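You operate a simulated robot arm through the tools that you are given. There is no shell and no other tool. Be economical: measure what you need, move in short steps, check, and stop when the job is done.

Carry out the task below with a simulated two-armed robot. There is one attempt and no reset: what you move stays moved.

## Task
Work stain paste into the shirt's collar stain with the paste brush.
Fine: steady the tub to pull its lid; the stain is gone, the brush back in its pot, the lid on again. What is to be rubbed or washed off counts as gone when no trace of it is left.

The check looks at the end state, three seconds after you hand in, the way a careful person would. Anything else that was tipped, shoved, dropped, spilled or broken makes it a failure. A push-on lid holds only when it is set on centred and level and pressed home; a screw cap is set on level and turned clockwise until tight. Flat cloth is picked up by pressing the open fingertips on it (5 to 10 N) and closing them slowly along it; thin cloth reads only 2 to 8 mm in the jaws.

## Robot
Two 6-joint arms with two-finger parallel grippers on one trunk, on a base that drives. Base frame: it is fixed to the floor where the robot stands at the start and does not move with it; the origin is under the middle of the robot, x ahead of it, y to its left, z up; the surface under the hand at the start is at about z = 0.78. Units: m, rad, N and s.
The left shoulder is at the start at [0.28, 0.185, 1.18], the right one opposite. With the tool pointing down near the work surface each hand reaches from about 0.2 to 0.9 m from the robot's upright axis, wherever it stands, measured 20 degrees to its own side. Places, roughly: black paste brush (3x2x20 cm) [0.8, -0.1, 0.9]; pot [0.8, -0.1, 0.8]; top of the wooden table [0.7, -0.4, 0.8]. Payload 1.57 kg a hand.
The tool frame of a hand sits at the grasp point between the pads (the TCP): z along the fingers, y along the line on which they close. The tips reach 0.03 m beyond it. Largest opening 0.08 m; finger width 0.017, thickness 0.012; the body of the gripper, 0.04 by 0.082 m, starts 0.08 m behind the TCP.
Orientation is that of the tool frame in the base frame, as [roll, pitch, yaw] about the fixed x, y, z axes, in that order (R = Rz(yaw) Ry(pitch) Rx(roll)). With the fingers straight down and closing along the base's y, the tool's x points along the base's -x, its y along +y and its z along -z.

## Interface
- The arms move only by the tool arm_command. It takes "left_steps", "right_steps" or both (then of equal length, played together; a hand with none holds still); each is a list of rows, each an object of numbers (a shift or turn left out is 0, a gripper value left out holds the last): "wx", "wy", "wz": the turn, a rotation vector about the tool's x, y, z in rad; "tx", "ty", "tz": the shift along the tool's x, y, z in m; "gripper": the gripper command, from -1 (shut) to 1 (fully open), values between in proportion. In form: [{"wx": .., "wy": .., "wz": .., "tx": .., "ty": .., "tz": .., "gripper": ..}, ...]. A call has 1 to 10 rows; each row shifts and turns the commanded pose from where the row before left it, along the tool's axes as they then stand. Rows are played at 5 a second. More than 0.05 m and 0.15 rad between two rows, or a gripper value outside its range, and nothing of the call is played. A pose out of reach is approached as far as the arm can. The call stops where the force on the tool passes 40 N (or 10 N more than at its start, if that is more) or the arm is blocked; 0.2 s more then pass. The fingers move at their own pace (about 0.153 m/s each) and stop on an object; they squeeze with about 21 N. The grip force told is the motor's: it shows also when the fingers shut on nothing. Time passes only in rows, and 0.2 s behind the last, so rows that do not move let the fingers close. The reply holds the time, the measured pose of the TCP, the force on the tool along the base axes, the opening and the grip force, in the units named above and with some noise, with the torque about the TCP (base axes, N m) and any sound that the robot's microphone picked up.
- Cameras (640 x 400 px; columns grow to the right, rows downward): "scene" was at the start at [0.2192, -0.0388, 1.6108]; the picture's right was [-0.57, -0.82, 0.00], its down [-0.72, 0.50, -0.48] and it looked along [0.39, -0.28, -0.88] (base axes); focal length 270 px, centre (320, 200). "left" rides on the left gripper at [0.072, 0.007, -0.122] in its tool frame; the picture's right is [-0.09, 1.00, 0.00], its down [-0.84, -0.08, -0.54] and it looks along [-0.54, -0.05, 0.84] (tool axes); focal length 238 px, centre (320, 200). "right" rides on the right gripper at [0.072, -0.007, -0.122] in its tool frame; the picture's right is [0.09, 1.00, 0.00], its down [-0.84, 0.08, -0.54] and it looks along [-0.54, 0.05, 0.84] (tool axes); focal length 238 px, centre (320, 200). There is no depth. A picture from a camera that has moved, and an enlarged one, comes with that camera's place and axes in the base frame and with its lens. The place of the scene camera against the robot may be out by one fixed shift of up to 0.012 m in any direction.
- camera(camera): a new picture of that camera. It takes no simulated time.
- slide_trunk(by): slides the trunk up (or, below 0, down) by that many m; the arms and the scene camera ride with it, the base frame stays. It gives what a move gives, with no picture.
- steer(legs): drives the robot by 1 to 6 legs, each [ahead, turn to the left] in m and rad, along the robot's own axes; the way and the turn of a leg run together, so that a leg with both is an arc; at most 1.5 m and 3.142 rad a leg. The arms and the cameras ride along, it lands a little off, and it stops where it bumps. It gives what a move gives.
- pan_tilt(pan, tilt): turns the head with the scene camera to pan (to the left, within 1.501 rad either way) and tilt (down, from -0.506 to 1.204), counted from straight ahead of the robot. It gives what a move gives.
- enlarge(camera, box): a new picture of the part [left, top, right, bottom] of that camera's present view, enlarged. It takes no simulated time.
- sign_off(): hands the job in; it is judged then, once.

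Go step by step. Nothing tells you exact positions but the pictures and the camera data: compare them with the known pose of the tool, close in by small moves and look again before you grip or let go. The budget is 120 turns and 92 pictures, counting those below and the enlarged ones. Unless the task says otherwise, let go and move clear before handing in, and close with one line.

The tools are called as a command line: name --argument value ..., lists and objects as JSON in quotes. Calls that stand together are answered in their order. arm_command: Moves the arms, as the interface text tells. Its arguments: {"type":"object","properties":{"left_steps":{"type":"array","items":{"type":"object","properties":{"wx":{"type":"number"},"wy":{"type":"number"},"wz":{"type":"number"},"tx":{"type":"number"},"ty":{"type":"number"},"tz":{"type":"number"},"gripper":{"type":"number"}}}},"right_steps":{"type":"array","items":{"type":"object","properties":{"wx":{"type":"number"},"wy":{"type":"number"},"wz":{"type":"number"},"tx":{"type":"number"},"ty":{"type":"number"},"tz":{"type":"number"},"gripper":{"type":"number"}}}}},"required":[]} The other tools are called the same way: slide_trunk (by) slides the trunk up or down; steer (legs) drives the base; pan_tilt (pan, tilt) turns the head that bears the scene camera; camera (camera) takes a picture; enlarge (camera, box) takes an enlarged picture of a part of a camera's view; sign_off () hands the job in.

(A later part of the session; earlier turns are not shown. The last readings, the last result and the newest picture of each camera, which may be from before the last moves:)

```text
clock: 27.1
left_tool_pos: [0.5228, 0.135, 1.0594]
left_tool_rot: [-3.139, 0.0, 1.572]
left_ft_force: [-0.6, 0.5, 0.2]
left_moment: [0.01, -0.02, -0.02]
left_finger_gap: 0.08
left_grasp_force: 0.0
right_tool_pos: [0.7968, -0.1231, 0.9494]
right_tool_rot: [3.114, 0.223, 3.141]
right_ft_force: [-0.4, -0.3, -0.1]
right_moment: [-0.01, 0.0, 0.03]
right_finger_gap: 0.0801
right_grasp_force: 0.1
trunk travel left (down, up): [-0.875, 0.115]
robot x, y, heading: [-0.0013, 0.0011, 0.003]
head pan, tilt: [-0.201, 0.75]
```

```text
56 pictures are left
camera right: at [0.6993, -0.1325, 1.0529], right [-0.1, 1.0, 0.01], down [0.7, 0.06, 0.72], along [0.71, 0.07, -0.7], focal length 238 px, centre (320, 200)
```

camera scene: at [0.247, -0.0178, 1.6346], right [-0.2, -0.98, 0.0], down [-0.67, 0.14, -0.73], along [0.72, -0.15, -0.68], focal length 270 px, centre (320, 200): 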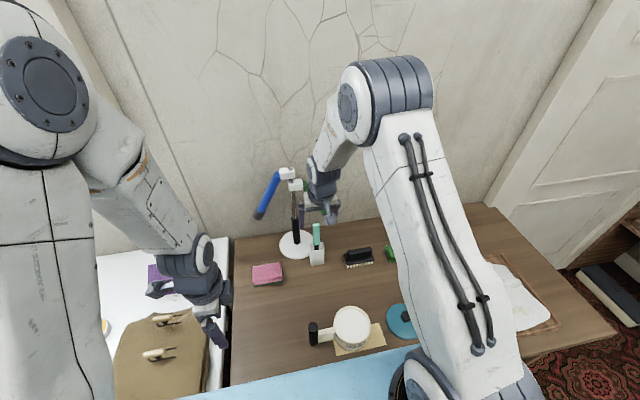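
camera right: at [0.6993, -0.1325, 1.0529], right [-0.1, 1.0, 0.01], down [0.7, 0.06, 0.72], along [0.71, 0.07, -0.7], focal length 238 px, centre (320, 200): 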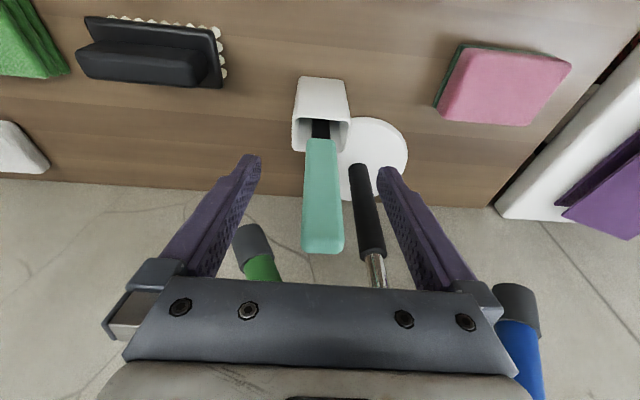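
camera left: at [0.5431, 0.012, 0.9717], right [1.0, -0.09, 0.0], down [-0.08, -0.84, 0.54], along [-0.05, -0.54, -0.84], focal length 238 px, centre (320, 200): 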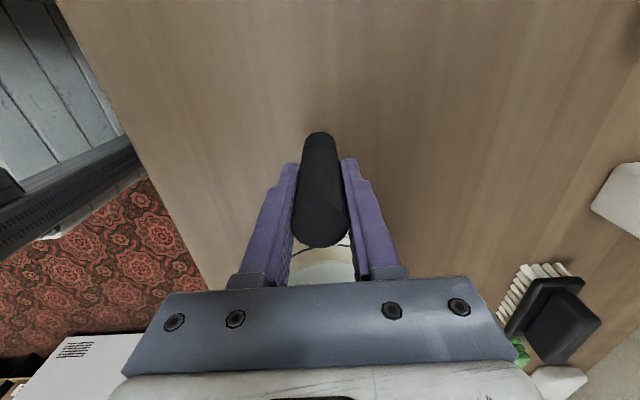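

Aligned; closing on the handle.

arm_command --right_steps '[{"gripper": 0}, {"gripper": -0.3}, {"gripper": -1}, {}, {}]'

camera --camera "right"

```text
clock: 28.3
left_tool_pos: [0.5232, 0.1353, 1.0586]
left_tool_rot: [-3.139, 0.0, 1.573]
left_ft_force: [1.0, 0.5, -0.9]
left_moment: [0.0, 0.01, -0.01]
left_finger_gap: 0.08
left_grasp_force: 0.0
right_tool_pos: [0.7966, -0.1223, 0.9499]
right_tool_rot: [3.114, 0.225, 3.141]
right_ft_force: [0.5, 1.0, -0.2]
right_moment: [-0.05, 0.0, -0.04]
right_finger_gap: 0.0233
right_grasp_force: 21.2
trunk travel left (down, up): [-0.875, 0.115]
robot x, y, heading: [-0.0028, -0.0007, -0.001]
head pan, tilt: [-0.201, 0.75]
```

```text
55 pictures are left
camera right: at [0.6991, -0.1325, 1.053], right [-0.1, 1.0, 0.01], down [0.7, 0.06, 0.72], along [0.71, 0.07, -0.7], focal length 238 px, centre (320, 200)
```

right: 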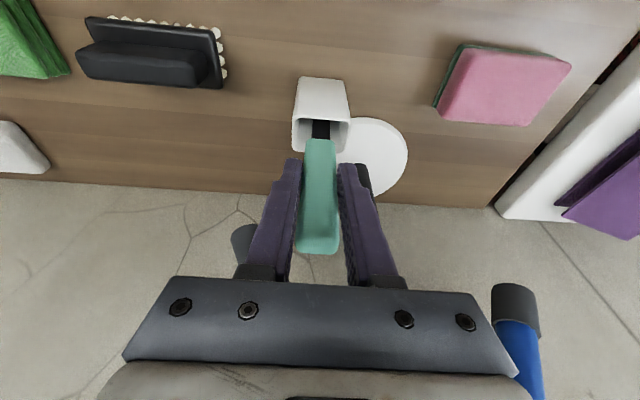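

Gripped at 23 mm. Lifting straight up out of the pot.

arm_command --right_steps '[{"tx": -0.0022, "ty": 0.0003, "tz": -0.0098}, {"tx": -0.0067, "ty": 0.0008, "tz": -0.0292}, {"tx": -0.0067, "ty": 0.0008, "tz": -0.0292}, {"tx": -0.0067, "ty": 0.0008, "tz": -0.0292}, {"tx": -0.0067, "ty": 0.0008, "tz": -0.0292}]'

camera --camera "right"

enlarge --camera "scene" --box '[250, 130, 410, 290]'

```text
clock: 29.5
left_tool_pos: [0.5226, 0.1349, 1.0583]
left_tool_rot: [-3.14, 0.0, 1.573]
left_ft_force: [0.1, 0.4, 0.5]
left_moment: [-0.02, -0.01, 0.01]
left_finger_gap: 0.0801
left_grasp_force: 0.0
right_tool_pos: [0.7972, -0.1235, 1.0803]
right_tool_rot: [3.115, 0.223, -3.141]
right_ft_force: [0.4, 0.1, -0.1]
right_moment: [0.0, 0.04, -0.03]
right_finger_gap: 0.0233
right_grasp_force: 20.9
trunk travel left (down, up): [-0.875, 0.115]
robot x, y, heading: [-0.0015, -0.0015, -0.002]
head pan, tilt: [-0.201, 0.75]
```

```text
54 pictures are left
camera right: at [0.6993, -0.1332, 1.1832], right [-0.1, 1.0, 0.01], down [0.7, 0.06, 0.72], along [0.71, 0.07, -0.7], focal length 238 px, centre (320, 200)
```

right: 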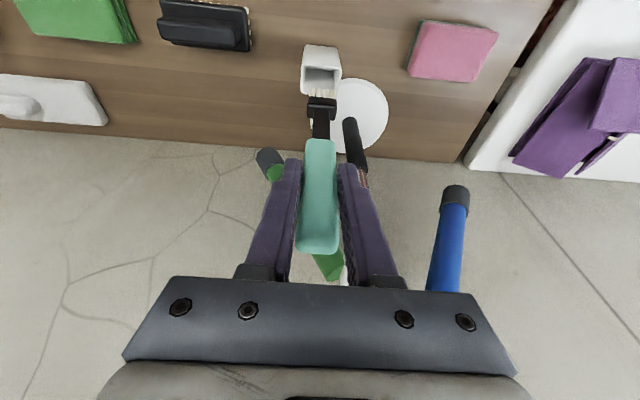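

```text
2.50 times, centred on (330, 210) of scene
camera zoom: at [0.2471, -0.0177, 1.6346], right [-0.2, -0.98, 0.0], down [-0.67, 0.14, -0.73], along [0.72, -0.15, -0.68], focal length 676 px, centre (295, 175)
```

zoom: 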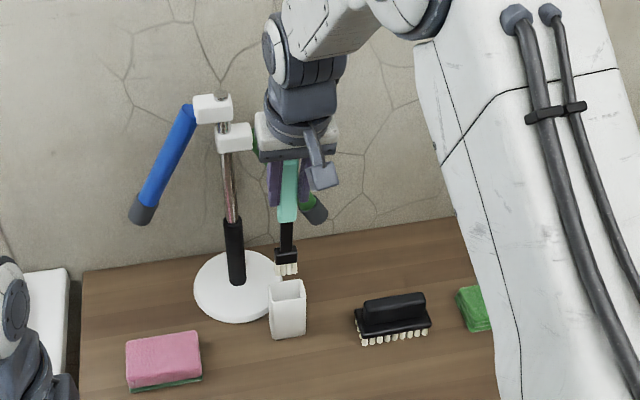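

The brush is out; its head is black with short bristles. Zooming to see which way the bristles face.

enlarge --camera "scene" --box '[300, 180, 340, 220]'

enlarge --camera "right" --box '[280, 40, 360, 140]'

```text
10.00 times, centred on (320, 200) of scene
camera zoom: at [0.2471, -0.0177, 1.6346], right [-0.2, -0.98, 0.0], down [-0.67, 0.14, -0.73], along [0.72, -0.15, -0.68], focal length 2705 px, centre (320, 200)
```

zoom: 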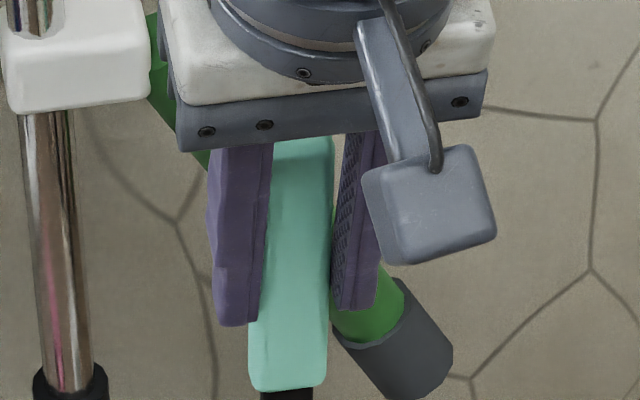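

```text
4.00 times, centred on (320, 90) of right
camera zoom: at [0.6993, -0.1332, 1.1832], right [-0.1, 1.0, 0.01], down [0.7, 0.06, 0.72], along [0.71, 0.07, -0.7], focal length 953 px, centre (320, 640)
```

zoom: 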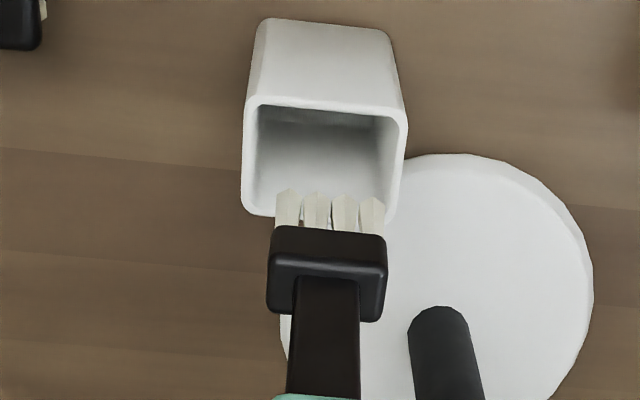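

The bristles point straight down along the brush, tips roughly 0.155 below the TCP. Now over to the tub.

arm_command --right_steps '[{"tx": 0.0365, "ty": -0.0066, "tz": -0.0085}, {"tx": 0.0365, "ty": -0.0066, "tz": -0.0085}, {"tx": 0.0365, "ty": -0.0066, "tz": -0.0085}, {"tx": 0.0365, "ty": -0.0066, "tz": -0.0085}, {"tx": 0.0365, "ty": -0.0066, "tz": -0.0085}, {"tx": 0.0365, "ty": -0.0066, "tz": -0.0085}, {"tx": 0.0365, "ty": -0.0066, "tz": -0.0085}]'

camera --camera "right"

camera --camera "scene"

camera --camera "left"

```text
clock: 31.1
left_tool_pos: [0.5227, 0.1353, 1.06]
left_tool_rot: [-3.14, -0.002, 1.572]
left_ft_force: [0.0, -0.6, -0.2]
left_moment: [-0.01, -0.02, 0.04]
left_finger_gap: 0.0801
left_grasp_force: 0.0
right_tool_pos: [0.5764, -0.1668, 1.0836]
right_tool_rot: [3.115, 0.222, 3.139]
right_ft_force: [-1.1, -0.3, -0.5]
right_moment: [0.02, 0.0, 0.02]
right_finger_gap: 0.0237
right_grasp_force: 21.2
right hand out of reach, approached as far as the arm can: row 6, 7
trunk travel left (down, up): [-0.875, 0.115]
robot x, y, heading: [0.0011, -0.0022, 0.001]
head pan, tilt: [-0.201, 0.75]
```

```text
50 pictures are left
camera right: at [0.4783, -0.176, 1.1859], right [-0.09, 1.0, 0.01], down [0.7, 0.06, 0.71], along [0.71, 0.07, -0.7], focal length 238 px, centre (320, 200)
```

right: 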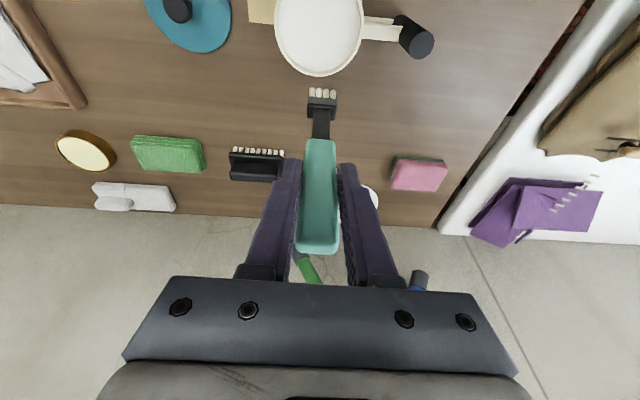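

```text
49 pictures are left
camera scene: at [0.247, -0.0177, 1.6346], right [-0.2, -0.98, 0.0], down [-0.67, 0.14, -0.73], along [0.72, -0.15, -0.68], focal length 270 px, centre (320, 200)
```

scene: 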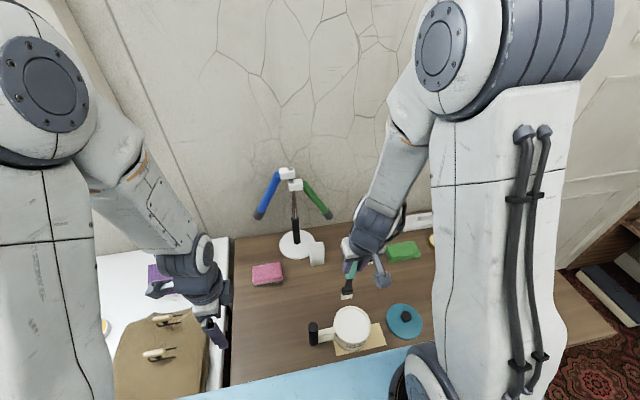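

```text
48 pictures are left
camera left: at [0.5302, 0.2064, 1.1816], right [1.0, -0.09, 0.0], down [-0.08, -0.84, 0.54], along [-0.05, -0.54, -0.84], focal length 238 px, centre (320, 200)
```

left: 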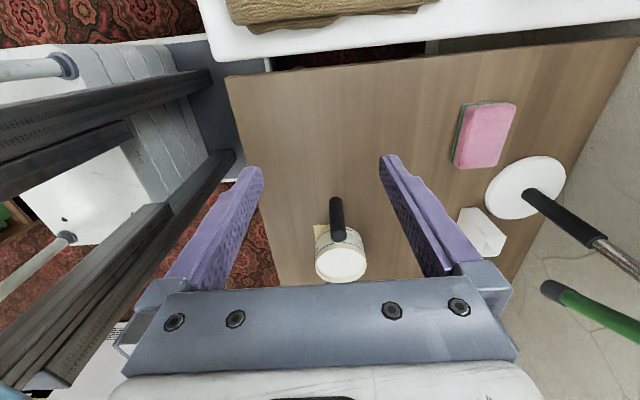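

The tilted wrist can't come this close to the robot, so I'll straighten the hand here (the brush then leans 0.22 rad, tip about 3.4 cm toward the robot). That puts the tip over the tub.

arm_command --right_steps '[{"wy": 0.11}, {"wy": 0.112}, {"ty": -0.005, "tx": 0.006}]'

camera --camera "right"

enlarge --camera "scene" --box '[290, 240, 430, 380]'

```text
clock: 31.9
left_tool_pos: [0.5228, 0.1346, 1.0589]
left_tool_rot: [-3.141, 0.0, 1.574]
left_ft_force: [0.5, -0.3, 0.0]
left_moment: [-0.02, -0.02, -0.01]
left_finger_gap: 0.08
left_grasp_force: 0.0
right_tool_pos: [0.5704, -0.1673, 1.0827]
right_tool_rot: [3.115, 0.0, -3.135]
right_ft_force: [0.4, -0.2, -0.6]
right_moment: [0.02, 0.02, 0.04]
right_finger_gap: 0.0236
right_grasp_force: 20.9
right hand out of reach, approached as far as the arm can: row 1
trunk travel left (down, up): [-0.875, 0.115]
robot x, y, heading: [0.003, 0.0008, 0.002]
head pan, tilt: [-0.201, 0.75]
```

```text
47 pictures are left
camera right: at [0.4988, -0.1778, 1.2045], right [-0.1, 0.99, 0.03], down [0.84, 0.07, 0.54], along [0.54, 0.07, -0.84], focal length 238 px, centre (320, 200)
```

right: 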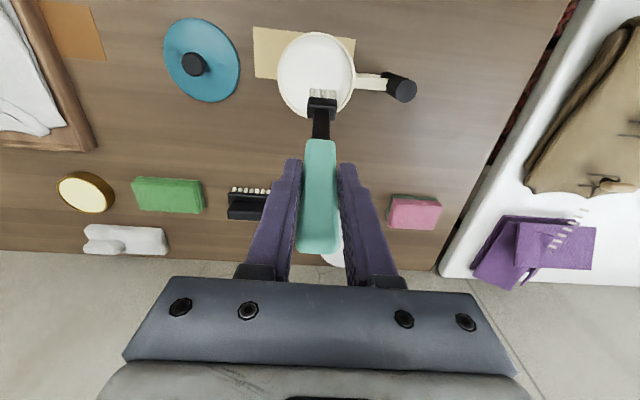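

```text
2.86 times, centred on (360, 310) of scene
camera zoom: at [0.2472, -0.0177, 1.6346], right [-0.2, -0.98, 0.0], down [-0.67, 0.14, -0.73], along [0.72, -0.15, -0.68], focal length 773 px, centre (206, -114)
```

zoom: 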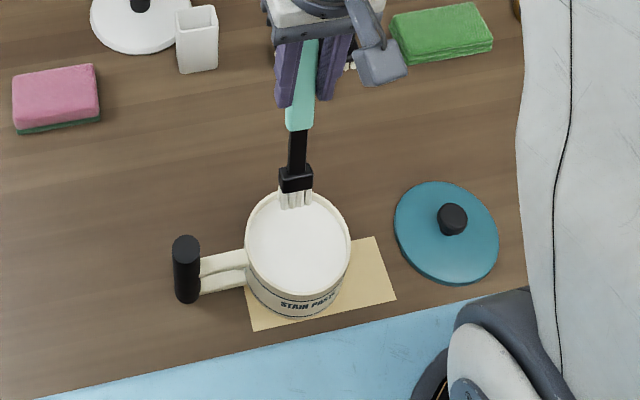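

Tip is above the tub centre at about (0.540,-0.166,0.93). Lowering into the paste, watching force.

arm_command --right_steps '[{"tz": 0.02, "ty": -0.003}, {"tz": 0.02, "tx": 0.003}, {"tz": 0.02}, {"tz": 0.01}]'

enlarge --camera "scene" --box '[290, 240, 430, 380]'

enlarge --camera "right" --box '[220, 20, 420, 180]'

```text
clock: 32.9
left_tool_pos: [0.5232, 0.1352, 1.0596]
left_tool_rot: [-3.138, 0.001, 1.573]
left_ft_force: [0.4, -0.5, 1.3]
left_moment: [0.0, -0.01, 0.01]
left_finger_gap: 0.0801
left_grasp_force: 0.1
right_tool_pos: [0.5681, -0.168, 1.0119]
right_tool_rot: [3.114, 0.002, -3.137]
right_ft_force: [-1.1, 0.1, -0.6]
right_moment: [0.01, 0.03, 0.03]
right_finger_gap: 0.0233
right_grasp_force: 20.9
trunk travel left (down, up): [-0.875, 0.115]
robot x, y, heading: [-0.0016, 0.0013, -0.001]
head pan, tilt: [-0.201, 0.75]
```

```text
2.86 times, centred on (360, 310) of scene
camera zoom: at [0.2471, -0.0177, 1.6346], right [-0.2, -0.98, 0.0], down [-0.67, 0.14, -0.73], along [0.72, -0.15, -0.68], focal length 773 px, centre (206, -114)
```

zoom: 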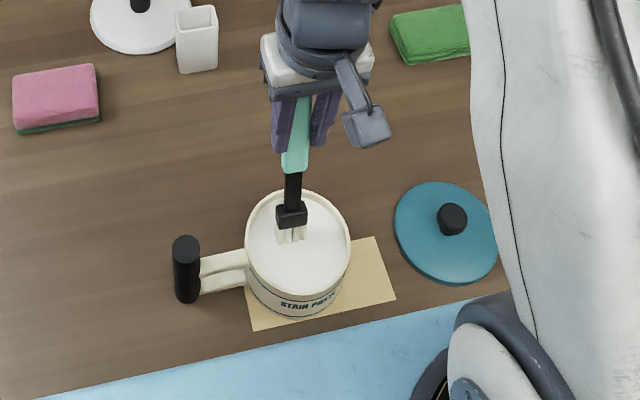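

```text
2.50 times, centred on (320, 100) of right
camera zoom: at [0.4957, -0.1786, 1.1336], right [-0.1, 0.99, 0.03], down [0.84, 0.07, 0.54], along [0.54, 0.07, -0.84], focal length 596 px, centre (320, 450)
```

zoom: 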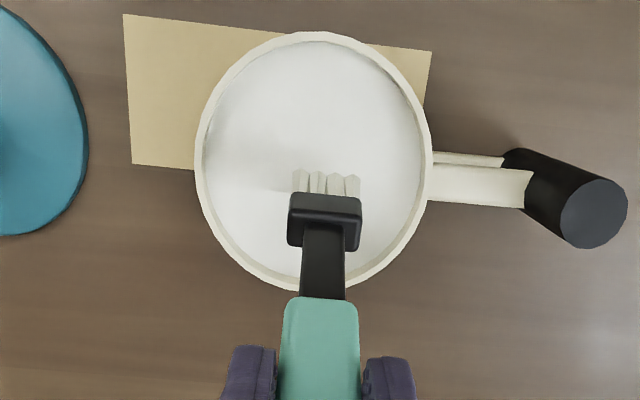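

The tips are close above the paste. Dipping about 15 mm more.

arm_command --right_steps '[{"tz": 0.005}, {"tz": 0.005}, {"tz": 0.005}]'

enlarge --camera "right" --box '[220, 20, 420, 180]'

```text
clock: 33.7
left_tool_pos: [0.5231, 0.1358, 1.0599]
left_tool_rot: [-3.139, 0.001, 1.573]
left_ft_force: [-0.7, -0.5, 0.1]
left_moment: [0.01, 0.03, 0.01]
left_finger_gap: 0.0801
left_grasp_force: 0.0
right_tool_pos: [0.5712, -0.1676, 0.9994]
right_tool_rot: [3.118, 0.01, -3.135]
right_ft_force: [6.2, 2.7, 31.6]
right_moment: [0.04, -0.4, 0.01]
right_finger_gap: 0.0234
right_grasp_force: 21.4
trunk travel left (down, up): [-0.875, 0.115]
robot x, y, heading: [-0.0007, 0.0018, 0.001]
head pan, tilt: [-0.201, 0.75]
```

```text
2.50 times, centred on (320, 100) of right
camera zoom: at [0.497, -0.178, 1.1199], right [-0.1, 0.99, 0.02], down [0.83, 0.07, 0.55], along [0.55, 0.07, -0.83], focal length 596 px, centre (320, 450)
```

zoom: 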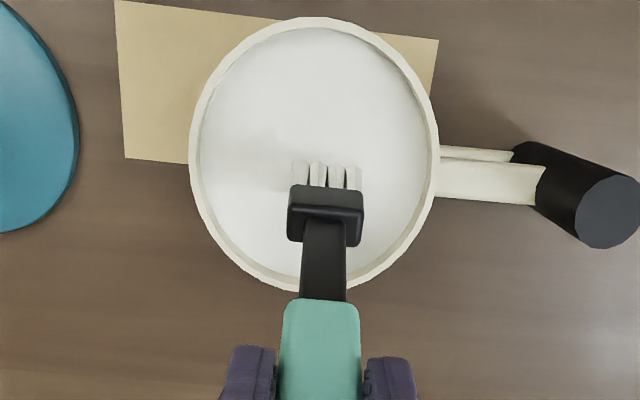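

Firm contact with the paste (31 N). I'll ease up, swirl lightly, and lift to see the bristles.

arm_command --right_steps '[{"tz": -0.004}, {"tx": 0.008}, {"tx": -0.008}, {"tx": 0.008}, {"tz": -0.02}, {"tz": -0.04}, {"tz": -0.04}]'

enlarge --camera "right" --box '[220, 20, 420, 180]'

enlarge --camera "scene" --box '[290, 240, 430, 380]'

```text
clock: 35.3
left_tool_pos: [0.5244, 0.1358, 1.0589]
left_tool_rot: [-3.141, 0.001, 1.573]
left_ft_force: [-0.4, 0.9, -0.2]
left_moment: [-0.01, -0.02, 0.02]
left_finger_gap: 0.0801
left_grasp_force: 0.0
right_tool_pos: [0.5598, -0.1708, 1.1008]
right_tool_rot: [3.116, 0.0, -3.136]
right_ft_force: [-1.1, -0.5, -0.9]
right_moment: [-0.02, 0.0, 0.02]
right_finger_gap: 0.0235
right_grasp_force: 21.2
trunk travel left (down, up): [-0.875, 0.115]
robot x, y, heading: [-0.0025, 0.0002, 0.001]
head pan, tilt: [-0.201, 0.75]
```

```text
2.50 times, centred on (320, 100) of right
camera zoom: at [0.4876, -0.1814, 1.2229], right [-0.1, 0.99, 0.03], down [0.84, 0.07, 0.54], along [0.54, 0.07, -0.84], focal length 596 px, centre (320, 450)
```

zoom: 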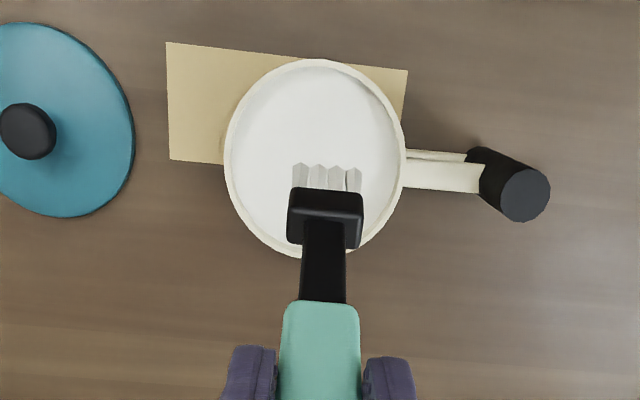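

```text
2.86 times, centred on (360, 310) of scene
camera zoom: at [0.2471, -0.0177, 1.6346], right [-0.2, -0.98, 0.0], down [-0.67, 0.14, -0.73], along [0.72, -0.15, -0.68], focal length 773 px, centre (206, -114)
```

zoom: 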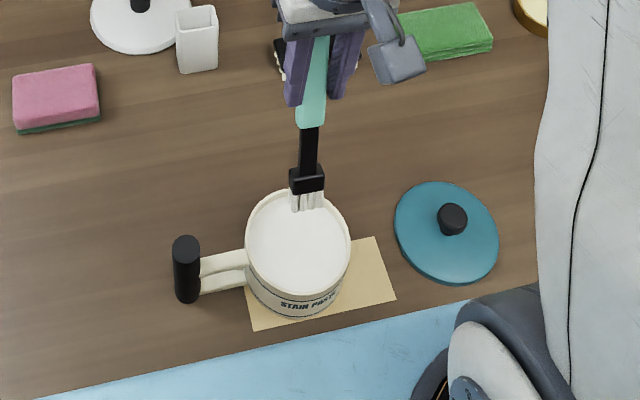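

The bristles look coated. Moving at height over to the shirt.

arm_command --right_steps '[{"ty": -0.047, "tx": 0.003}, {"ty": -0.047, "tx": 0.003}, {"ty": -0.047, "tx": 0.003}, {"ty": -0.047, "tx": 0.003}, {"ty": -0.047, "tx": 0.003}, {"ty": -0.047, "tx": 0.003}, {"ty": -0.047, "tx": 0.003}, {"ty": -0.047, "tx": 0.003}, {"ty": -0.047, "tx": 0.003}, {"ty": -0.047, "tx": 0.003}]'

camera --camera "right"

pan_tilt --pan -0.95 --tilt 0.85

camera --camera "scene"

```text
clock: 37.5
left_tool_pos: [0.5225, 0.1357, 1.0598]
left_tool_rot: [-3.141, 0.0, 1.574]
left_ft_force: [0.4, 0.1, -0.6]
left_moment: [-0.02, 0.02, 0.02]
left_finger_gap: 0.0798
left_grasp_force: 0.0
right_tool_pos: [0.533, -0.6435, 1.0889]
right_tool_rot: [3.115, 0.003, -3.135]
right_ft_force: [0.8, -0.3, -0.5]
right_moment: [0.0, -0.01, 0.01]
right_finger_gap: 0.0237
right_grasp_force: 21.5
trunk travel left (down, up): [-0.875, 0.115]
robot x, y, heading: [0.0015, 0.0028, -0.003]
head pan, tilt: [-0.201, 0.75]
```

```text
40 pictures are left
camera right: at [0.4608, -0.6522, 1.2112], right [-0.1, 0.99, 0.03], down [0.84, 0.07, 0.54], along [0.54, 0.08, -0.84], focal length 238 px, centre (320, 200)
```

right: 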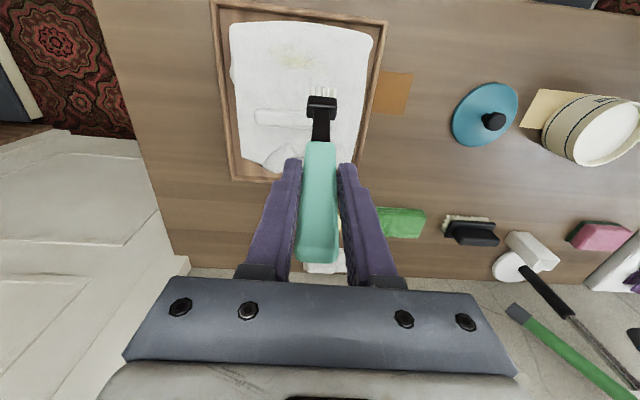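

```text
clock: 38.6
left_tool_pos: [0.5232, 0.1354, 1.0599]
left_tool_rot: [-3.14, 0.001, 1.574]
left_ft_force: [-0.1, -0.3, -1.3]
left_moment: [0.02, 0.01, 0.01]
left_finger_gap: 0.08
left_grasp_force: 0.0
right_tool_pos: [0.534, -0.6407, 1.0897]
right_tool_rot: [3.116, 0.002, -3.135]
right_ft_force: [-0.9, -1.2, 0.4]
right_moment: [-0.04, 0.03, 0.03]
right_finger_gap: 0.0232
right_grasp_force: 20.6
trunk travel left (down, up): [-0.875, 0.115]
robot x, y, heading: [0.0015, -0.0006, 0.005]
head pan, tilt: [-0.949, 0.85]
```

```text
39 pictures are left
camera scene: at [0.2114, -0.0649, 1.6266], right [-0.81, -0.58, 0.0], down [-0.44, 0.61, -0.66], along [0.38, -0.54, -0.75], focal length 270 px, centre (320, 200)
```

scene: 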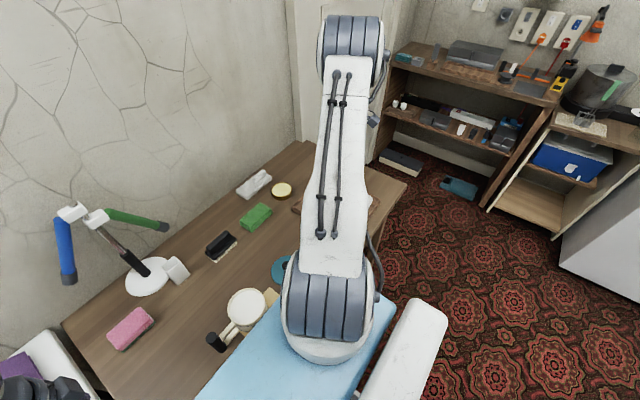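

The stain is near pixel (297,60), and the brush tip is just past it. Enlarging to see the stain's extent.

enlarge --camera "right" --box '[220, 10, 400, 122]'

```text
3.56 times, centred on (310, 66) of right
camera zoom: at [0.4612, -0.6514, 1.2114], right [-0.1, 0.99, 0.03], down [0.84, 0.07, 0.54], along [0.54, 0.07, -0.84], focal length 848 px, centre (356, 676)
```

zoom: 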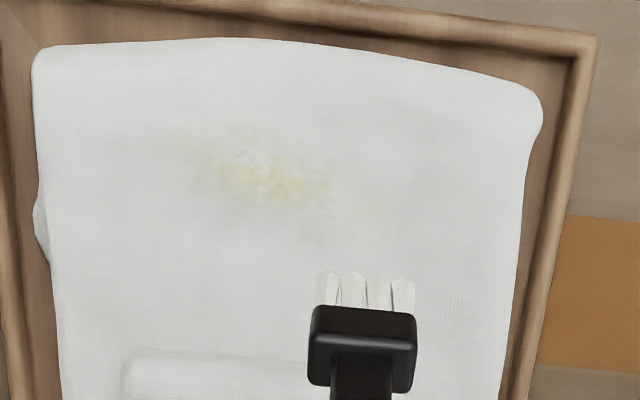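

The stain spans about 9×4 cm centred on (0.482,-0.679), from (0.472,-0.72) to (0.490,-0.627). I'll tilt the hand so the brush is vertical again and move above the stain's centre.

arm_command --right_steps '[{"wy": -0.11}, {"wy": -0.11}]'

```text
clock: 39.2
left_tool_pos: [0.5226, 0.1343, 1.0587]
left_tool_rot: [-3.139, 0.001, 1.574]
left_ft_force: [-0.5, -0.5, -0.4]
left_moment: [-0.03, -0.04, -0.01]
left_finger_gap: 0.08
left_grasp_force: 0.0
right_tool_pos: [0.5337, -0.6403, 1.0887]
right_tool_rot: [3.115, 0.221, -3.14]
right_ft_force: [0.8, 0.5, -0.6]
right_moment: [0.02, 0.01, 0.02]
right_finger_gap: 0.0234
right_grasp_force: 20.8
trunk travel left (down, up): [-0.875, 0.115]
robot x, y, heading: [-0.0005, -0.001, -0.006]
head pan, tilt: [-0.949, 0.85]
```

arm_command --right_steps '[{"tx": 0.0227, "ty": -0.0137, "tz": 0.0219}, {"tx": 0.0227, "ty": -0.0137, "tz": 0.0219}, {"tx": 0.0227, "ty": -0.0137, "tz": 0.0219}]'

enlarge --camera "right" --box '[220, 0, 420, 130]'

```text
clock: 40.0
left_tool_pos: [0.5221, 0.1342, 1.0599]
left_tool_rot: [-3.14, 0.0, 1.573]
left_ft_force: [-0.1, 0.4, 0.2]
left_moment: [0.04, -0.02, -0.02]
left_finger_gap: 0.0799
left_grasp_force: 0.0
right_tool_pos: [0.4808, -0.6796, 1.0094]
right_tool_rot: [3.114, 0.221, 3.141]
right_ft_force: [0.7, 0.6, -0.8]
right_moment: [-0.02, 0.05, -0.01]
right_finger_gap: 0.0234
right_grasp_force: 21.3
trunk travel left (down, up): [-0.875, 0.115]
robot x, y, heading: [0.0012, -0.003, -0.003]
head pan, tilt: [-0.949, 0.85]
```

```text
3.08 times, centred on (320, 65) of right
camera zoom: at [0.3833, -0.69, 1.111], right [-0.1, 1.0, 0.01], down [0.7, 0.06, 0.71], along [0.71, 0.07, -0.7], focal length 733 px, centre (320, 615)
```

zoom: 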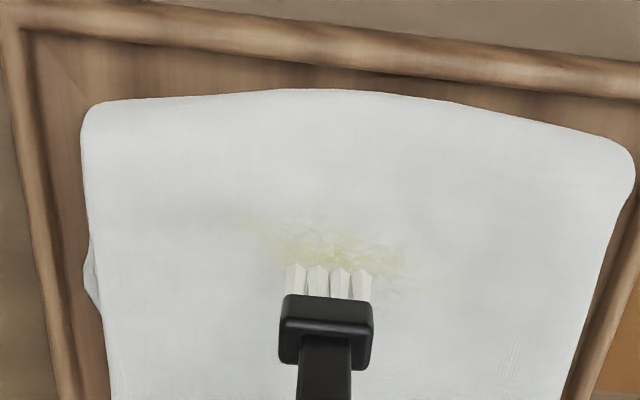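

Centre agrees. Lowering to contact in small steps.

arm_command --right_steps '[{"tx": 0.0014, "ty": -0.0005, "tz": 0.02}, {"tx": 0.0033, "ty": -0.0004, "tz": 0.0146}, {"tx": 0.0011, "tz": 0.0049}, {"tx": 0.0011, "tz": 0.0049}]'

enlarge --camera "right" --box '[220, 0, 420, 130]'

```text
clock: 40.6
left_tool_pos: [0.5224, 0.1361, 1.0593]
left_tool_rot: [-3.14, 0.0, 1.572]
left_ft_force: [-0.1, -0.2, 0.5]
left_moment: [-0.04, 0.02, 0.02]
left_finger_gap: 0.0802
left_grasp_force: 0.0
right_tool_pos: [0.4863, -0.6818, 0.9799]
right_tool_rot: [3.122, 0.226, -3.14]
right_ft_force: [-1.3, 3.7, 12.8]
right_moment: [0.27, -0.04, 0.05]
right_finger_gap: 0.0236
right_grasp_force: 21.1
trunk travel left (down, up): [-0.875, 0.115]
robot x, y, heading: [0.003, 0.0003, -0.003]
head pan, tilt: [-0.949, 0.85]
stopped in row 3 (right hand): the force on the tool passed its limit at 51 N (the readings are from after the stop); the commanded pose is now the measured one
```

```text
3.08 times, centred on (320, 65) of right
camera zoom: at [0.3871, -0.6912, 1.0819], right [-0.1, 1.0, 0.0], down [0.69, 0.07, 0.72], along [0.71, 0.07, -0.7], focal length 733 px, centre (320, 615)
```

zoom: 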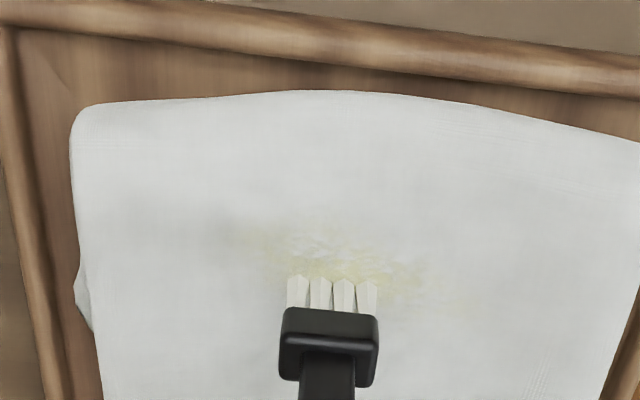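

Contact at TCP z≈0.98 (shirt surface ≈0.82) with 13 N. Now rubbing with side-to-side strokes across the stain.

arm_command --right_steps '[{"tx": 0.006, "tz": -0.0013}, {"ty": 0.02, "tz": 0.0005}, {"ty": 0.02, "tz": 0.0005}, {"ty": 0.015, "tz": 0.0004}, {"ty": -0.02, "tz": -0.0005}, {"ty": -0.02, "tz": -0.0005}, {"ty": -0.02, "tz": -0.0005}, {"ty": -0.02, "tz": -0.0005}, {"ty": -0.015, "tz": -0.0004}]'

enlarge --camera "right" --box '[220, 0, 420, 130]'

```text
clock: 42.6
left_tool_pos: [0.5217, 0.1353, 1.0598]
left_tool_rot: [-3.139, 0.0, 1.572]
left_ft_force: [0.0, -0.4, 0.4]
left_moment: [0.0, -0.02, 0.0]
left_finger_gap: 0.0798
left_grasp_force: 0.0
right_tool_pos: [0.4786, -0.7214, 0.9774]
right_tool_rot: [3.121, 0.224, -3.141]
right_ft_force: [0.0, 1.1, 3.6]
right_moment: [0.15, -0.07, 0.06]
right_finger_gap: 0.0235
right_grasp_force: 21.2
trunk travel left (down, up): [-0.875, 0.115]
robot x, y, heading: [-0.0015, -0.0015, 0.0]
head pan, tilt: [-0.949, 0.85]
```

```text
3.08 times, centred on (320, 65) of right
camera zoom: at [0.3806, -0.7314, 1.0795], right [-0.1, 1.0, 0.0], down [0.7, 0.07, 0.72], along [0.71, 0.07, -0.7], focal length 733 px, centre (320, 615)
```

zoom: 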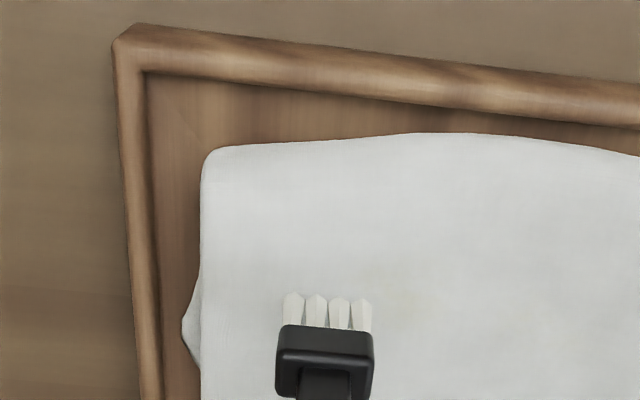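

Very effective: most of the stain vanished. I'll do two more passes, slightly nearer and farther.

arm_command --right_steps '[{"tx": -0.012, "tz": 0.0036}, {"ty": 0.02, "tz": 0.0005}, {"ty": 0.02, "tz": 0.0005}, {"ty": 0.02, "tz": 0.0005}, {"ty": 0.02, "tz": 0.0005}, {"ty": 0.02, "tz": 0.0005}, {"tx": 0.012, "tz": -0.0026}, {"tx": 0.012, "tz": -0.0026}]'

arm_command --right_steps '[{"ty": -0.02, "tz": -0.0005}, {"ty": -0.02, "tz": -0.0005}, {"ty": -0.02, "tz": -0.0005}, {"ty": -0.02, "tz": -0.0005}, {"ty": -0.02, "tz": -0.0005}, {"tx": -0.01, "tz": 0.0022}, {"ty": 0.02, "tz": 0.0005}, {"ty": 0.02, "tz": 0.0005}, {"ty": 0.02, "tz": 0.0005}, {"ty": 0.02, "tz": 0.0005}]'

arm_command --right_steps '[{"ty": 0.02, "tz": 0.0005}, {"tx": -0.0066, "ty": 0.0008, "tz": -0.0292}, {"tx": -0.0066, "ty": 0.0008, "tz": -0.0292}, {"tx": -0.0066, "ty": 0.0008, "tz": -0.0292}, {"tx": -0.04, "tz": 0.009}]'

enlarge --camera "right" --box '[180, 0, 400, 140]'

```text
clock: 44.4
left_tool_pos: [0.5229, 0.1356, 1.0597]
left_tool_rot: [-3.141, -0.001, 1.573]
left_ft_force: [0.8, 0.2, 0.1]
left_moment: [-0.03, 0.0, 0.01]
left_finger_gap: 0.0801
left_grasp_force: 0.1
right_tool_pos: [0.4674, -0.6215, 0.9773]
right_tool_rot: [3.122, 0.227, -3.14]
right_ft_force: [1.6, -0.8, 6.2]
right_moment: [-0.09, -0.33, 0.01]
right_finger_gap: 0.0235
right_grasp_force: 20.8
trunk travel left (down, up): [-0.875, 0.115]
robot x, y, heading: [0.002, -0.0031, 0.006]
head pan, tilt: [-0.949, 0.85]
```

```text
clock: 46.6
left_tool_pos: [0.5228, 0.1351, 1.059]
left_tool_rot: [-3.14, -0.001, 1.572]
left_ft_force: [0.6, -0.6, 0.0]
left_moment: [-0.01, -0.03, -0.04]
left_finger_gap: 0.0803
left_grasp_force: 0.1
right_tool_pos: [0.4778, -0.642, 0.9768]
right_tool_rot: [3.122, 0.224, 3.141]
right_ft_force: [0.1, -0.8, 8.0]
right_moment: [-0.36, -0.04, -0.03]
right_finger_gap: 0.0235
right_grasp_force: 20.4
trunk travel left (down, up): [-0.875, 0.115]
robot x, y, heading: [-0.0039, -0.0032, 0.002]
head pan, tilt: [-0.949, 0.85]
```

```text
clock: 47.8
left_tool_pos: [0.5213, 0.1352, 1.0583]
left_tool_rot: [-3.141, -0.001, 1.573]
left_ft_force: [0.1, -0.1, 0.4]
left_moment: [0.0, -0.03, 0.0]
left_finger_gap: 0.08
left_grasp_force: 0.0
right_tool_pos: [0.5172, -0.6208, 1.0655]
right_tool_rot: [3.121, 0.224, 3.14]
right_ft_force: [-0.5, -0.5, 0.2]
right_moment: [0.04, -0.02, 0.0]
right_finger_gap: 0.0234
right_grasp_force: 20.9
trunk travel left (down, up): [-0.875, 0.115]
robot x, y, heading: [-0.0006, 0.0011, -0.001]
head pan, tilt: [-0.949, 0.85]
```

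```text
2.86 times, centred on (290, 70) of right
camera zoom: at [0.419, -0.6303, 1.169], right [-0.09, 1.0, 0.0], down [0.7, 0.07, 0.72], along [0.71, 0.07, -0.7], focal length 681 px, centre (406, 571)
```

zoom: 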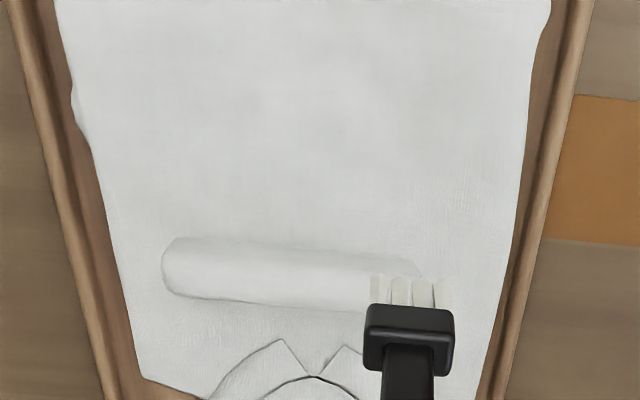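

The shirt looks clean from here. A tighter look at the stain area to be sure.

enlarge --camera "right" --box '[200, 0, 360, 70]'

```text
4.00 times, centred on (280, 35) of right
camera zoom: at [0.419, -0.6303, 1.169], right [-0.09, 1.0, 0.0], down [0.7, 0.07, 0.72], along [0.71, 0.07, -0.7], focal length 953 px, centre (480, 860)
```

zoom: 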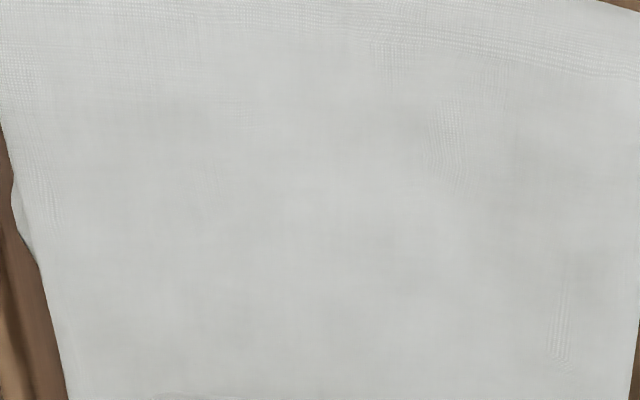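

No trace remains. Carrying the brush back toward the pot, approaching from the robot's side of the stand.

arm_command --right_steps '[{"tx": -0.0169, "ty": 0.0415, "tz": 0.0028}, {"tx": -0.0169, "ty": 0.0415, "tz": 0.0028}, {"tx": -0.0169, "ty": 0.0415, "tz": 0.0028}, {"tx": -0.0169, "ty": 0.0415, "tz": 0.0028}, {"tx": -0.0169, "ty": 0.0415, "tz": 0.0028}, {"tx": -0.0169, "ty": 0.0415, "tz": 0.0028}, {"tx": -0.0169, "ty": 0.0415, "tz": 0.0028}, {"tx": -0.0169, "ty": 0.0415, "tz": 0.0028}, {"tx": -0.0169, "ty": 0.0415, "tz": 0.0028}, {"tx": -0.0169, "ty": 0.0415, "tz": 0.0028}]'

arm_command --right_steps '[{"tx": -0.0169, "ty": 0.0415, "tz": 0.0028}, {"tx": -0.0169, "ty": 0.0415, "tz": 0.0028}]'

pan_tilt --pan -0.2 --tilt 0.75

camera --camera "right"

```text
clock: 50.0
left_tool_pos: [0.5226, 0.1348, 1.0593]
left_tool_rot: [-3.139, 0.0, 1.574]
left_ft_force: [-0.7, -0.4, 0.5]
left_moment: [-0.02, 0.02, -0.02]
left_finger_gap: 0.0802
left_grasp_force: 0.1
right_tool_pos: [0.6878, -0.2047, 1.0845]
right_tool_rot: [3.12, 0.226, -3.141]
right_ft_force: [0.4, -0.1, -0.3]
right_moment: [0.01, 0.01, -0.01]
right_finger_gap: 0.0233
right_grasp_force: 20.6
trunk travel left (down, up): [-0.875, 0.115]
robot x, y, heading: [0.0011, -0.0015, -0.0]
head pan, tilt: [-0.949, 0.85]
```

```text
clock: 50.6
left_tool_pos: [0.5225, 0.1354, 1.0588]
left_tool_rot: [-3.139, 0.0, 1.573]
left_ft_force: [0.6, -0.4, -0.2]
left_moment: [0.01, 0.0, 0.0]
left_finger_gap: 0.0802
left_grasp_force: 0.1
right_tool_pos: [0.7217, -0.1225, 1.088]
right_tool_rot: [3.123, 0.224, -3.14]
right_ft_force: [-0.4, 0.1, -1.3]
right_moment: [0.01, 0.05, 0.04]
right_finger_gap: 0.0231
right_grasp_force: 20.7
trunk travel left (down, up): [-0.875, 0.115]
robot x, y, heading: [-0.0002, -0.0014, 0.005]
head pan, tilt: [-0.949, 0.85]
```

```text
clock: 51.7
left_tool_pos: [0.5227, 0.1353, 1.0594]
left_tool_rot: [-3.139, -0.001, 1.572]
left_ft_force: [0.4, -0.2, 0.3]
left_moment: [-0.01, -0.04, 0.02]
left_finger_gap: 0.08
left_grasp_force: 0.0
right_tool_pos: [0.7196, -0.123, 1.0872]
right_tool_rot: [3.12, 0.223, -3.14]
right_ft_force: [-0.2, -0.2, -1.4]
right_moment: [-0.01, 0.01, 0.0]
right_finger_gap: 0.0236
right_grasp_force: 21.4
trunk travel left (down, up): [-0.875, 0.115]
robot x, y, heading: [-0.0008, -0.0003, 0.003]
head pan, tilt: [-0.201, 0.75]
```

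```text
32 pictures are left
camera right: at [0.6224, -0.1312, 1.1903], right [-0.1, 1.0, 0.0], down [0.69, 0.07, 0.72], along [0.71, 0.07, -0.7], focal length 238 px, centre (320, 200)
```

right: 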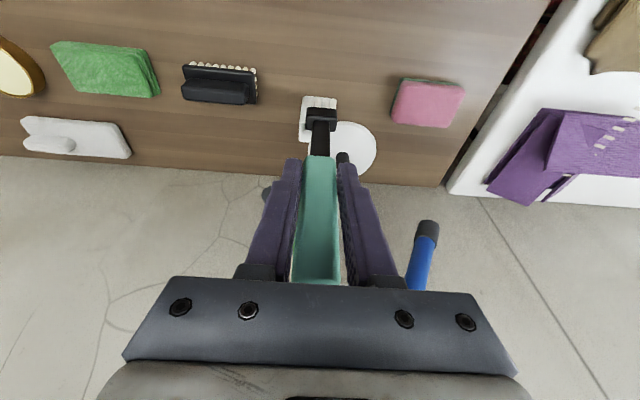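

The brush slid about 1.8 cm up in the grip when pressed, but is still upright. Moving above the pot and checking alignment.

arm_command --right_steps '[{"tx": -0.0346, "tz": 0.0077}, {"tx": -0.0346, "tz": 0.0077}, {}]'

enlarge --camera "right" --box '[270, 40, 370, 140]'

enlarge --camera "scene" --box '[270, 190, 370, 290]'

```text
clock: 52.5
left_tool_pos: [0.5229, 0.1356, 1.0597]
left_tool_rot: [-3.14, 0.001, 1.573]
left_ft_force: [0.4, 0.1, 0.8]
left_moment: [0.0, 0.03, 0.01]
left_finger_gap: 0.08
left_grasp_force: 0.1
right_tool_pos: [0.7921, -0.1211, 1.0872]
right_tool_rot: [3.121, 0.223, -3.141]
right_ft_force: [-0.4, -0.4, -0.2]
right_moment: [-0.02, 0.02, 0.04]
right_finger_gap: 0.0235
right_grasp_force: 21.4
trunk travel left (down, up): [-0.875, 0.115]
robot x, y, heading: [-0.0001, 0.0008, -0.002]
head pan, tilt: [-0.201, 0.75]
```

```text
4.00 times, centred on (320, 90) of right
camera zoom: at [0.694, -0.1306, 1.1904], right [-0.1, 1.0, 0.0], down [0.7, 0.07, 0.72], along [0.71, 0.07, -0.7], focal length 953 px, centre (320, 640)
```

zoom: 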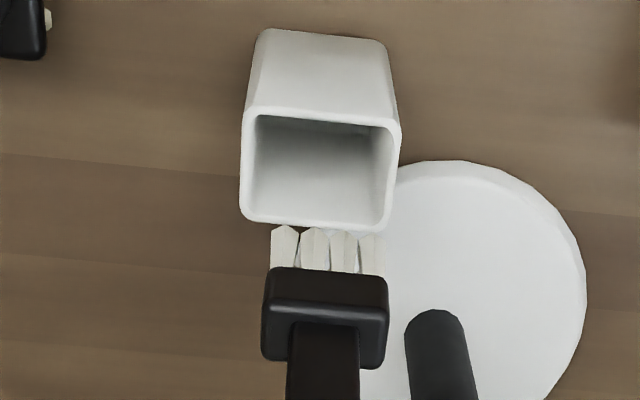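

```text
4.00 times, centred on (320, 240) of scene
camera zoom: at [0.2473, -0.0176, 1.6345], right [-0.2, -0.98, 0.0], down [-0.67, 0.14, -0.73], along [0.72, -0.15, -0.68], focal length 1082 px, centre (320, 40)
```

zoom: 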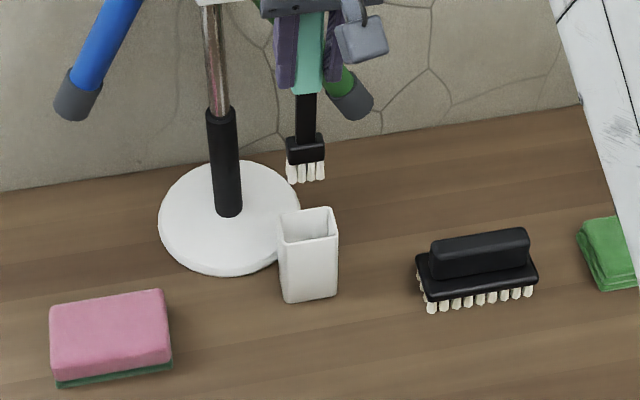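

The tip is near the pot's centreline. I'll shift to the original grip column (0.796,-0.1223), lower to just above the rim and check.

arm_command --right_steps '[{"tx": -0.004, "ty": -0.001, "tz": 0.0009}, {"tx": 0.0066, "ty": -0.0006, "tz": 0.0292}, {"tx": 0.0055, "ty": -0.0005, "tz": 0.0244}]'

enlarge --camera "right" --box '[270, 40, 370, 140]'

enlarge --camera "scene" --box '[270, 190, 370, 290]'

```text
clock: 53.3
left_tool_pos: [0.522, 0.1339, 1.0594]
left_tool_rot: [-3.14, -0.001, 1.573]
left_ft_force: [0.1, -0.4, 0.0]
left_moment: [0.02, 0.0, 0.0]
left_finger_gap: 0.0802
left_grasp_force: 0.0
right_tool_pos: [0.7954, -0.1215, 1.0321]
right_tool_rot: [3.121, 0.224, -3.14]
right_ft_force: [0.1, 0.6, -0.3]
right_moment: [-0.03, 0.01, -0.01]
right_finger_gap: 0.0234
right_grasp_force: 21.3
trunk travel left (down, up): [-0.875, 0.115]
robot x, y, heading: [-0.003, -0.001, -0.003]
head pan, tilt: [-0.201, 0.75]
```

```text
4.00 times, centred on (320, 90) of right
camera zoom: at [0.6974, -0.132, 1.1352], right [-0.1, 1.0, 0.0], down [0.7, 0.07, 0.72], along [0.71, 0.07, -0.7], focal length 953 px, centre (320, 640)
```

zoom: 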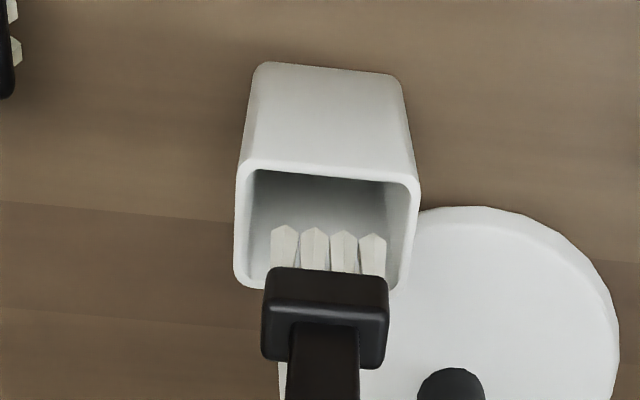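

```text
4.00 times, centred on (320, 240) of scene
camera zoom: at [0.2471, -0.0176, 1.6346], right [-0.2, -0.98, 0.0], down [-0.67, 0.14, -0.73], along [0.72, -0.15, -0.68], focal length 1082 px, centre (320, 40)
```

zoom: 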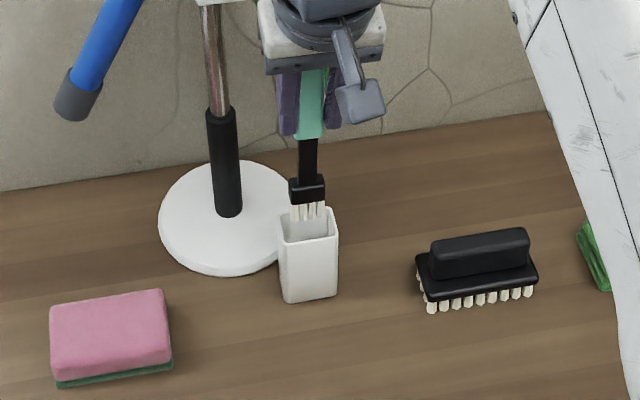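

Aligned sideways; I shift 4 mm forward and lower into the pot slowly.

arm_command --right_steps '[{"tx": -0.004, "tz": 0.0009}, {"tx": 0.0022, "ty": -0.0002, "tz": 0.0098}, {"tx": 0.0022, "ty": -0.0002, "tz": 0.0098}, {"tx": 0.0022, "ty": -0.0002, "tz": 0.0098}]'

enlarge --camera "right" --box '[270, 40, 370, 140]'

```text
clock: 54.3
left_tool_pos: [0.5229, 0.1354, 1.0599]
left_tool_rot: [-3.141, -0.001, 1.572]
left_ft_force: [-0.4, 0.6, 0.0]
left_moment: [-0.02, -0.03, -0.01]
left_finger_gap: 0.0802
left_grasp_force: 0.1
right_tool_pos: [0.801, -0.1227, 1.0021]
right_tool_rot: [3.12, 0.226, -3.138]
right_ft_force: [-0.4, 0.2, -0.8]
right_moment: [0.01, 0.01, 0.02]
right_finger_gap: 0.0235
right_grasp_force: 21.6
trunk travel left (down, up): [-0.875, 0.115]
robot x, y, heading: [0.0029, -0.0011, -0.006]
head pan, tilt: [-0.201, 0.75]
```

```text
4.00 times, centred on (320, 90) of right
camera zoom: at [0.7019, -0.1323, 1.1059], right [-0.1, 1.0, 0.0], down [0.69, 0.07, 0.72], along [0.71, 0.07, -0.7], focal length 953 px, centre (320, 640)
```

zoom: 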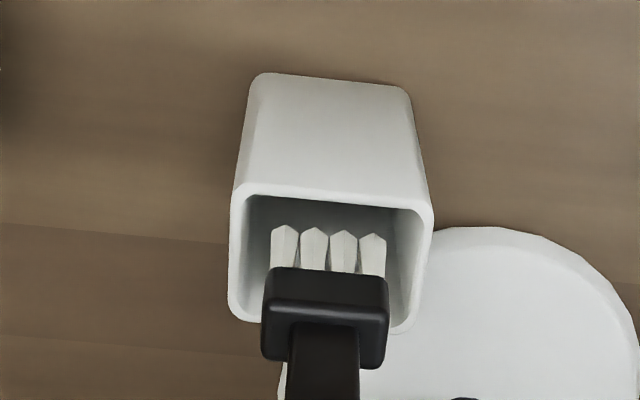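

arm_command --right_steps '[{"tx": 0.0022, "ty": 0.0005, "tz": 0.0098}, {"tx": 0.0022, "ty": 0.0005, "tz": 0.0098}, {"tx": 0.0022, "ty": -0.0002, "tz": 0.0098}]'

enlarge --camera "right" --box '[270, 60, 370, 160]'

```text
clock: 55.1
left_tool_pos: [0.5234, 0.135, 1.0586]
left_tool_rot: [-3.14, 0.0, 1.571]
left_ft_force: [-0.5, -0.5, 0.3]
left_moment: [0.0, 0.0, 0.03]
left_finger_gap: 0.0803
left_grasp_force: 0.1
right_tool_pos: [0.7994, -0.1204, 0.9736]
right_tool_rot: [3.121, 0.223, -3.14]
right_ft_force: [0.2, -0.6, -0.8]
right_moment: [0.02, 0.02, -0.03]
right_finger_gap: 0.0233
right_grasp_force: 21.1
trunk travel left (down, up): [-0.875, 0.115]
robot x, y, heading: [-0.0007, 0.003, 0.003]
head pan, tilt: [-0.201, 0.75]
```

```text
4.00 times, centred on (320, 110) of right
camera zoom: at [0.7017, -0.1306, 1.0759], right [-0.1, 1.0, 0.0], down [0.69, 0.07, 0.72], along [0.71, 0.07, -0.7], focal length 953 px, centre (320, 560)
```

zoom: 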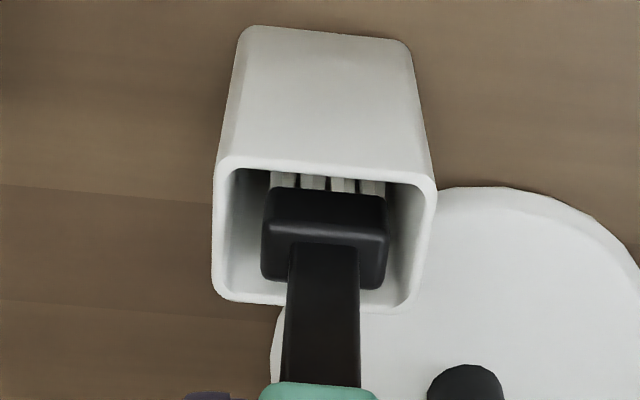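

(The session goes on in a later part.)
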